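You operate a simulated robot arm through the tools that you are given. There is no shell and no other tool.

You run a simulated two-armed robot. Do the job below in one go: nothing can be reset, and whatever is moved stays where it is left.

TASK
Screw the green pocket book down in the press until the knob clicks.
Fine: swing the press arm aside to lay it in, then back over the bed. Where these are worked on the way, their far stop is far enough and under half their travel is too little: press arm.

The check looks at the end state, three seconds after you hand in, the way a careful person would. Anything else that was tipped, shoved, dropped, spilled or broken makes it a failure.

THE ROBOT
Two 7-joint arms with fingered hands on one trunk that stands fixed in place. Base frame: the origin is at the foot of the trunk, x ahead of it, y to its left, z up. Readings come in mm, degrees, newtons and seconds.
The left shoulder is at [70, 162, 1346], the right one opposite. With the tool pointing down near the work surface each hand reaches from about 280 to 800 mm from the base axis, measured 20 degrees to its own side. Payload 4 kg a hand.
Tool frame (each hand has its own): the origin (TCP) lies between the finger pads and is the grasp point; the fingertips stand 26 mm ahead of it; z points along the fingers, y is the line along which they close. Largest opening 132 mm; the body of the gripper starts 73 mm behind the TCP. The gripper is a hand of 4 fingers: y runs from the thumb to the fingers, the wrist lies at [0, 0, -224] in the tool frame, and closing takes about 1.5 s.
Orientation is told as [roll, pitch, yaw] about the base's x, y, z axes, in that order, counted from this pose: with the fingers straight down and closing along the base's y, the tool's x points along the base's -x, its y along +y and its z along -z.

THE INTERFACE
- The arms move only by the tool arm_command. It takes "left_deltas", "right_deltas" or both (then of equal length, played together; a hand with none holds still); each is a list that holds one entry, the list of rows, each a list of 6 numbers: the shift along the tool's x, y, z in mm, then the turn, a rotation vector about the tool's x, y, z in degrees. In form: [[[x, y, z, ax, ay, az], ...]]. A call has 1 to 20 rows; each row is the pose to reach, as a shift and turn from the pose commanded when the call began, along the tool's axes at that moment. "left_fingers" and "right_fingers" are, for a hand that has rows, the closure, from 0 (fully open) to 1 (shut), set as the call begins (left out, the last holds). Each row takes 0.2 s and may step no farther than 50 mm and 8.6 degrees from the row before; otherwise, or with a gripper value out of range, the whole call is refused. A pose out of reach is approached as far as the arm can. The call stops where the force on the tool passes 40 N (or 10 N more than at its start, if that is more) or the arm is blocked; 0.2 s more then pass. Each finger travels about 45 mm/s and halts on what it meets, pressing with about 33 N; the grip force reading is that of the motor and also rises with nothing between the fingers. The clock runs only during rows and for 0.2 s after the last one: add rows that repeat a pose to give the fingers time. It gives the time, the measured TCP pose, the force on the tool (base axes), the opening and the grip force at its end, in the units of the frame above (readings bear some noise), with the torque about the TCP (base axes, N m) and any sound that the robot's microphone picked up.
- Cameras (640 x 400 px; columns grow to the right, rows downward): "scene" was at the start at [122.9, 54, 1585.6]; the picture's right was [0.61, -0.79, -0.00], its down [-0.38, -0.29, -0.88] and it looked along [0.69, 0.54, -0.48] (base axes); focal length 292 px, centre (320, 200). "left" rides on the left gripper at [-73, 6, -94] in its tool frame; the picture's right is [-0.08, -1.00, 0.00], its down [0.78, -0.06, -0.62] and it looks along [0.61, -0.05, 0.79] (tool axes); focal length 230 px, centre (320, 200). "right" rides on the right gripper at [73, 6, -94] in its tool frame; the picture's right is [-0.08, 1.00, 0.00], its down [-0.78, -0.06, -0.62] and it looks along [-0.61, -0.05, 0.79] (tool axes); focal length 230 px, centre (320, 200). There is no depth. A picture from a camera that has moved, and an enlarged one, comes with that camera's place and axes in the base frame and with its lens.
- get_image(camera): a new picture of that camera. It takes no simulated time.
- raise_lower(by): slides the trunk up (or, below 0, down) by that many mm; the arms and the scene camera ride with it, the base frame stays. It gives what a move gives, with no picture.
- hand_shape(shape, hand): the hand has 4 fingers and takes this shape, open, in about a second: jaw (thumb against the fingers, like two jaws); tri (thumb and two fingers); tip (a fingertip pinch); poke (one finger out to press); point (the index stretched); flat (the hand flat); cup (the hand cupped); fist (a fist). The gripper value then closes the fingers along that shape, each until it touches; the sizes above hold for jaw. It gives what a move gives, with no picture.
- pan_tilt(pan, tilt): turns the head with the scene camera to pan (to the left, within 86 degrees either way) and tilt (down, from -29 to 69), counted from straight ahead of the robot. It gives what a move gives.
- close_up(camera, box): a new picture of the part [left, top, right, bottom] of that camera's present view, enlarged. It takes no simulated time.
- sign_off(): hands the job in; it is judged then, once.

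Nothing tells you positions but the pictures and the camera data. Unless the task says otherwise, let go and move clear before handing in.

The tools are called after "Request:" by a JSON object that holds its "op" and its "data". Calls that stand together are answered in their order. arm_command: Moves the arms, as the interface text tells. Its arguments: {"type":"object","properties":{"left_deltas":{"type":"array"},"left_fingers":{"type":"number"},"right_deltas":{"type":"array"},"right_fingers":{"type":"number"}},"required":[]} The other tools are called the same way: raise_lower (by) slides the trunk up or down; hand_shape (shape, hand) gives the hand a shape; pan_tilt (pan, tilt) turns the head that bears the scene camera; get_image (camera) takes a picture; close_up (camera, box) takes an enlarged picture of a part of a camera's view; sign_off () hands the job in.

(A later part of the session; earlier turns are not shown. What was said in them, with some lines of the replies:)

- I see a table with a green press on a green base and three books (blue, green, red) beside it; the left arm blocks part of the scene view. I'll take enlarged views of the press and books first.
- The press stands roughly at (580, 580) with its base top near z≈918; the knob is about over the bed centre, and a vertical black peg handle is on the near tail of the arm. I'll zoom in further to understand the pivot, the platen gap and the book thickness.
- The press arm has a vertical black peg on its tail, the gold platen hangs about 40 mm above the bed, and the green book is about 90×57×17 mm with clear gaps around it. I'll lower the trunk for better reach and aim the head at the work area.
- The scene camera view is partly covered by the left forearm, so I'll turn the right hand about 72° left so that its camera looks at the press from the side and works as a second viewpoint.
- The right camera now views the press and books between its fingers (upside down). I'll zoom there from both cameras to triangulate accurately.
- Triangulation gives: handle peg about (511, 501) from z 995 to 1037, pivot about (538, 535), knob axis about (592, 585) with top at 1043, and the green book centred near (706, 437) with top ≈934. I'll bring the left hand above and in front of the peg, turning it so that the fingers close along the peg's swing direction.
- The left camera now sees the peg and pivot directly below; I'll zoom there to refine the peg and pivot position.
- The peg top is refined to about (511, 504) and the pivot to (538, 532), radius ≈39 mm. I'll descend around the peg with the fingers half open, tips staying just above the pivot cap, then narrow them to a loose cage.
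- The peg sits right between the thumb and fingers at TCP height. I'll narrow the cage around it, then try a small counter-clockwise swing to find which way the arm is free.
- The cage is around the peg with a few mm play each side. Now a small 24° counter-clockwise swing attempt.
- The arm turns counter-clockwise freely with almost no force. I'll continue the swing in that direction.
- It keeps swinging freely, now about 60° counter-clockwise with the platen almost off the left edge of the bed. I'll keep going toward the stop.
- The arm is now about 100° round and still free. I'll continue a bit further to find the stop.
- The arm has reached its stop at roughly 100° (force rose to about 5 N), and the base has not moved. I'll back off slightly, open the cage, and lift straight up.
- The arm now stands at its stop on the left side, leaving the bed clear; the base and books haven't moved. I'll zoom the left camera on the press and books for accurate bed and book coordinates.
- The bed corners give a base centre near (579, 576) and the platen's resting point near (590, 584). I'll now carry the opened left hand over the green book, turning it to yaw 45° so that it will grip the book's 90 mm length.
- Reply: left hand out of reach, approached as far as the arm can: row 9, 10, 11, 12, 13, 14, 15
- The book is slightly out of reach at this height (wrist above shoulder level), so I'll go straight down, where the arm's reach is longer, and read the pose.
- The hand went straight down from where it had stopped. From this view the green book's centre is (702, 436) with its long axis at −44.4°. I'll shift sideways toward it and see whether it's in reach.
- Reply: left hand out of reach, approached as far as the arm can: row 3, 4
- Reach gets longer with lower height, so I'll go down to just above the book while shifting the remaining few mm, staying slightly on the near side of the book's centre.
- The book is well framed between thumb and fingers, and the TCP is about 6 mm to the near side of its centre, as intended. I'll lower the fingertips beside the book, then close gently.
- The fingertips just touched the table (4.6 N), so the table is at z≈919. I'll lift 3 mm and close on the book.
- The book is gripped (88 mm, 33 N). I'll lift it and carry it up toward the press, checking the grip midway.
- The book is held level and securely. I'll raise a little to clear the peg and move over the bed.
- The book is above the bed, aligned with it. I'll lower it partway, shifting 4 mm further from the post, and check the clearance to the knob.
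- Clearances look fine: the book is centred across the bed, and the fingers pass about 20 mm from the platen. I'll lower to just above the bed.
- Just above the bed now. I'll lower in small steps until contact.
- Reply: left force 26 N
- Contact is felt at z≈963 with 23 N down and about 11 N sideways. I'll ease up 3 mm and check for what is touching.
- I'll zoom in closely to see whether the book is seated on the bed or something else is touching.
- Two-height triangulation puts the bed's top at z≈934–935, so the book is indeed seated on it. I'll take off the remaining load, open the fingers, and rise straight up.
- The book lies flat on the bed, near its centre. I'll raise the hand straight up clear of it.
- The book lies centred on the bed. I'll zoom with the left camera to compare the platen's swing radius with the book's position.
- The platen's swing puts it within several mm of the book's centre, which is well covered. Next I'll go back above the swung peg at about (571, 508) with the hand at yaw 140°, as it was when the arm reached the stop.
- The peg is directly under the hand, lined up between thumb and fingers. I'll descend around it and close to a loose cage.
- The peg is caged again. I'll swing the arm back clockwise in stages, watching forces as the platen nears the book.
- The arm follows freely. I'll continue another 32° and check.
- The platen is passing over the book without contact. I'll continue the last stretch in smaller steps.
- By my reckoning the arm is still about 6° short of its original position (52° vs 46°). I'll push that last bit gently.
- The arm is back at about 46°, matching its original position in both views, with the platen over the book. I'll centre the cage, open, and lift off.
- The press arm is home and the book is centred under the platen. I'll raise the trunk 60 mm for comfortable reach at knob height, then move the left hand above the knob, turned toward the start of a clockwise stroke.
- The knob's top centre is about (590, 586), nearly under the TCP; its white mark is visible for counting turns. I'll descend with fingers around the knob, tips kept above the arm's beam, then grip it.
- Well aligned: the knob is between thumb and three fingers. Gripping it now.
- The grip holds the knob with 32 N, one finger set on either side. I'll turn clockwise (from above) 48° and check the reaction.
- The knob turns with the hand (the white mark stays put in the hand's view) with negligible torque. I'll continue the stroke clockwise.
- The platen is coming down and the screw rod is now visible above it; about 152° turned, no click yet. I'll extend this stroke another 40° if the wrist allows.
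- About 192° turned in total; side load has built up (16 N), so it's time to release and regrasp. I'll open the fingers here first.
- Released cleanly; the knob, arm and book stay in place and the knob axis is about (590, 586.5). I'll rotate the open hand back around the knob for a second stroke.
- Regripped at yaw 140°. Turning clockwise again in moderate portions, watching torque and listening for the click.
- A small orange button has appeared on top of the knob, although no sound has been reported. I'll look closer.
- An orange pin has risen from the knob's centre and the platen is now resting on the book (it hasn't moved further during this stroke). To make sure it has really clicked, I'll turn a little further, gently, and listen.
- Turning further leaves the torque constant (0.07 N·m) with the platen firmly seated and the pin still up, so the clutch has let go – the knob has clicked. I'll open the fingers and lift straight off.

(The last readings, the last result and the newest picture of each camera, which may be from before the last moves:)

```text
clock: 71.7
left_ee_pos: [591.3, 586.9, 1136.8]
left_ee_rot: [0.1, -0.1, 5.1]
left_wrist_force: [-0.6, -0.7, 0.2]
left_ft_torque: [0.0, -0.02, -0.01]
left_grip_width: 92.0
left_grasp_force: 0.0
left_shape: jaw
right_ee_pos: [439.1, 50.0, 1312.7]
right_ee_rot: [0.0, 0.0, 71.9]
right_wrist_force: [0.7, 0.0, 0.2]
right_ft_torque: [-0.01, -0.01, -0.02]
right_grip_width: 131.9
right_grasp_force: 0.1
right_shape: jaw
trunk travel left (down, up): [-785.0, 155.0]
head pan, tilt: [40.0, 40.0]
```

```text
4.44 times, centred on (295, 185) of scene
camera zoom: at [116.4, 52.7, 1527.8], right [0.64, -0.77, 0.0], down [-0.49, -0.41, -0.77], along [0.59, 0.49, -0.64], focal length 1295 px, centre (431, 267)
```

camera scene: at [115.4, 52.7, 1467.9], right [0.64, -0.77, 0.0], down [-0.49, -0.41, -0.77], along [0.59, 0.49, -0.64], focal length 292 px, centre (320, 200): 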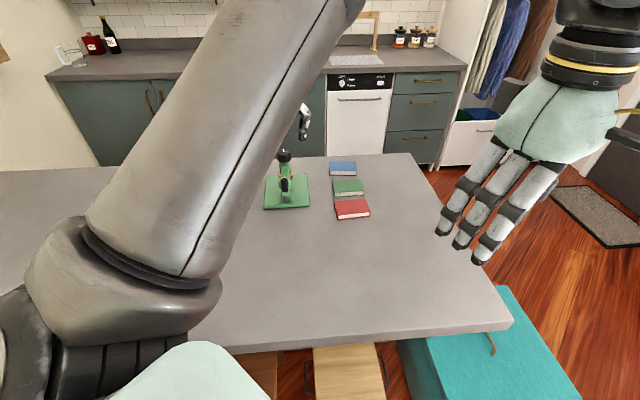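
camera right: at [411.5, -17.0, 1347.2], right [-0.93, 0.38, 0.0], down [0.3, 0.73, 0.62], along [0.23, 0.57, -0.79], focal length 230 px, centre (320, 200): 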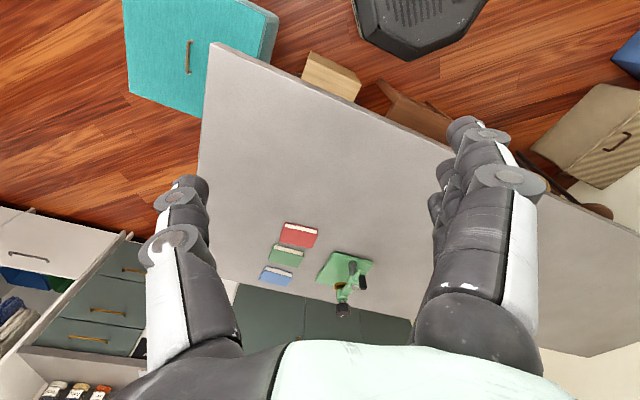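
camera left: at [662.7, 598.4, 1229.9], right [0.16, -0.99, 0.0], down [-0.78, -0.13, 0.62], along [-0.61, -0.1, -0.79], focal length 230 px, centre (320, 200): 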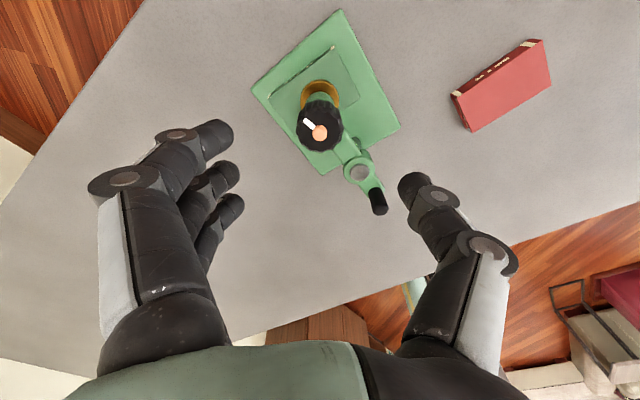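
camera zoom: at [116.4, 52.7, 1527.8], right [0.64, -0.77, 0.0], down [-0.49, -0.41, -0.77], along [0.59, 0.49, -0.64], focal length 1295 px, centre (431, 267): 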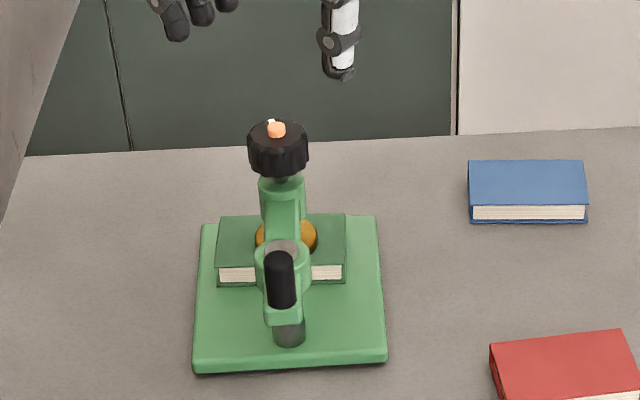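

The pin stays up after release, and the arm, book and neighbours look undisturbed. One more close look at the platen-book contact before retreating.

Request:
{"op": "close_up", "data": {"camera": "scene", "box": [275, 180, 320, 210]}}

Request:
{"op": "close_up", "data": {"camera": "right", "box": [320, 250, 355, 285]}}

Request:
{"op": "close_up", "data": {"camera": "left", "box": [270, 30, 390, 170]}}

```text
13.33 times, centred on (298, 195) of scene
camera zoom: at [116.4, 52.7, 1527.8], right [0.64, -0.77, 0.0], down [-0.49, -0.41, -0.77], along [0.59, 0.49, -0.64], focal length 3886 px, centre (620, 267)
```

zoom: 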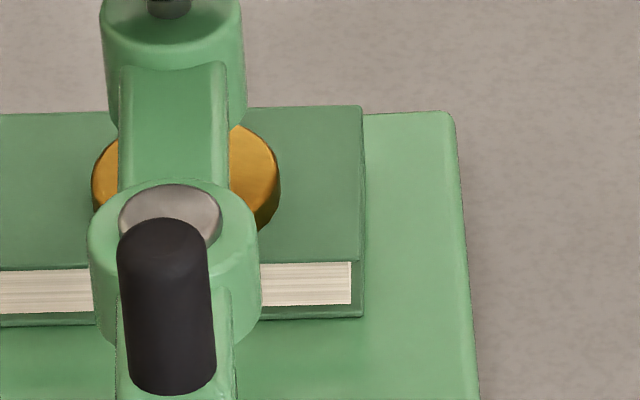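

```text
11.43 times, centred on (338, 268) of right
camera zoom: at [411.7, -16.8, 1407.1], right [-0.92, 0.38, 0.0], down [0.3, 0.73, 0.62], along [0.24, 0.57, -0.79], focal length 2629 px, centre (120, -571)
```

zoom: 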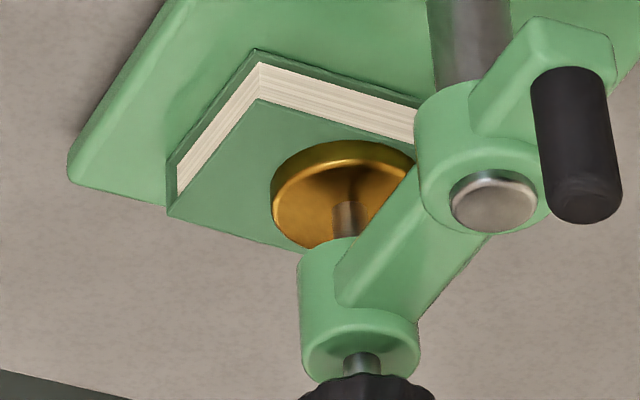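

```text
2.86 times, centred on (330, 100) of left
camera zoom: at [662.7, 598.4, 1229.9], right [0.16, -0.99, 0.0], down [-0.78, -0.13, 0.62], along [-0.61, -0.1, -0.79], focal length 657 px, centre (291, 486)
```

zoom: 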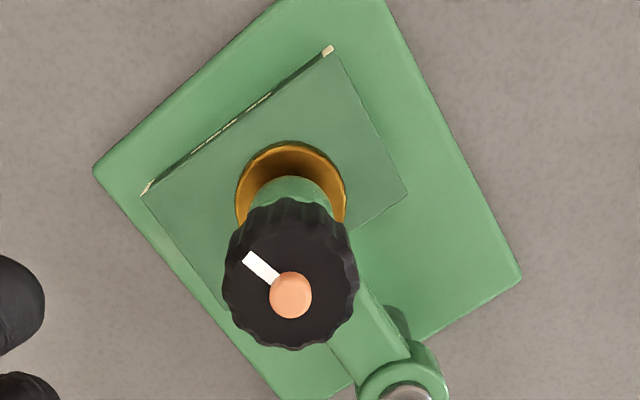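

The platen sits flat on the green book and the pin is up. I'll retreat the left hand up and back, clear of the press.

Request:
{"op": "arm_command", "data": {"left_deltas": [[[20, 0, -20, 0, 0, 0], [55, 0, -40, 0, 0, 0], [95, 0, -60, 0, 0, 0], [135, 0, -80, 0, 0, 0], [175, -15, -100, 0, 0, 0], [210, -30, -120, 0, 0, 0], [245, -50, -140, 0, 0, 0], [245, -50, -140, 0, 0, 0]]], "left_fingers": 0.3}}

Request:
{"op": "close_up", "data": {"camera": "right", "box": [240, 195, 420, 305]}}

Request:
{"op": "get_image", "data": {"camera": "scene"}}

```text
clock: 73.5
left_ee_pos: [352.1, 513.0, 1277.4]
left_ee_rot: [-0.1, 0.0, 5.0]
left_wrist_force: [0.0, 0.0, -0.4]
left_ft_torque: [-0.01, 0.0, 0.02]
left_grip_width: 91.8
left_grasp_force: 0.1
left_shape: jaw
right_ee_pos: [441.4, 52.3, 1313.5]
right_ee_rot: [0.0, 0.0, 72.0]
right_wrist_force: [-0.5, -0.8, -1.0]
right_ft_torque: [0.02, 0.0, 0.01]
right_grip_width: 131.9
right_grasp_force: 0.0
right_shape: jaw
trunk travel left (down, up): [-785.0, 155.0]
head pan, tilt: [40.0, 40.0]
```

```text
3.56 times, centred on (330, 250) of right
camera zoom: at [411.9, -16.4, 1407.0], right [-0.92, 0.38, 0.0], down [0.3, 0.73, 0.62], along [0.24, 0.57, -0.79], focal length 818 px, centre (284, 22)
```

zoom: 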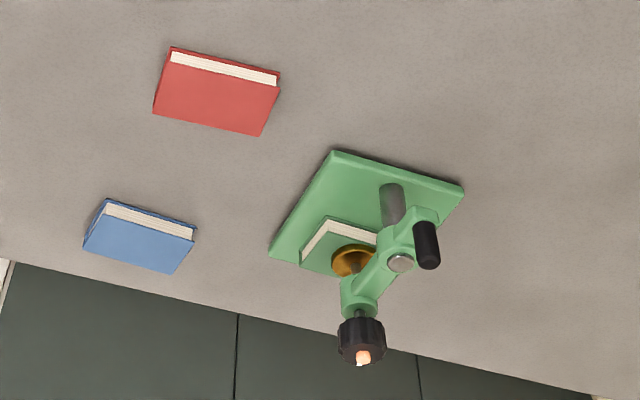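

```text
taken
camera scene: at [116.6, 53.1, 1527.7], right [0.64, -0.77, 0.0], down [-0.49, -0.41, -0.77], along [0.59, 0.49, -0.64], focal length 292 px, centre (320, 200)
```

scene: 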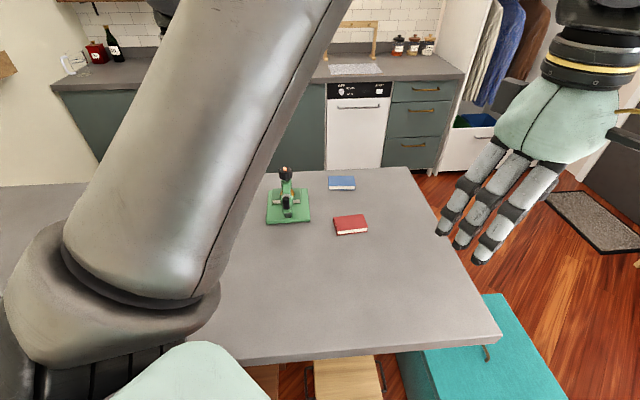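

The green book is on the press bed with the arm back over it. The platen sits on the book and the knob's orange pin is up. The red and blue books and the press base haven't moved, and both hands are clear. No click sound was reported; I'm taking the raised pin and the slipping clutch as the click. I'm handing in.

Request:
{"op": "sign_off", "data": {}}

```text
The job is handed in.
```

The green pocket book is clamped in the press, and I've handed the job in. No click sound was ever reported. I took the knob as clicked because:
- An orange pin rose from the top of the knob and stayed up after I let go.
- Further turning met a steady, low torque, and the platen did not move any lower.

- **Press arm:** I swung it aside to its far stop, about 95°, before laying the book in. I then swung it back to within about a degree of where it started.
- **Book:** it lies flat on the bed with the platen resting on it. It sits a few millimetres further from the post than the platen's centre, and is turned by about 2°.
- **Everything else:** the red and blue books and the press base look unmoved, and both hands are clear of the press.
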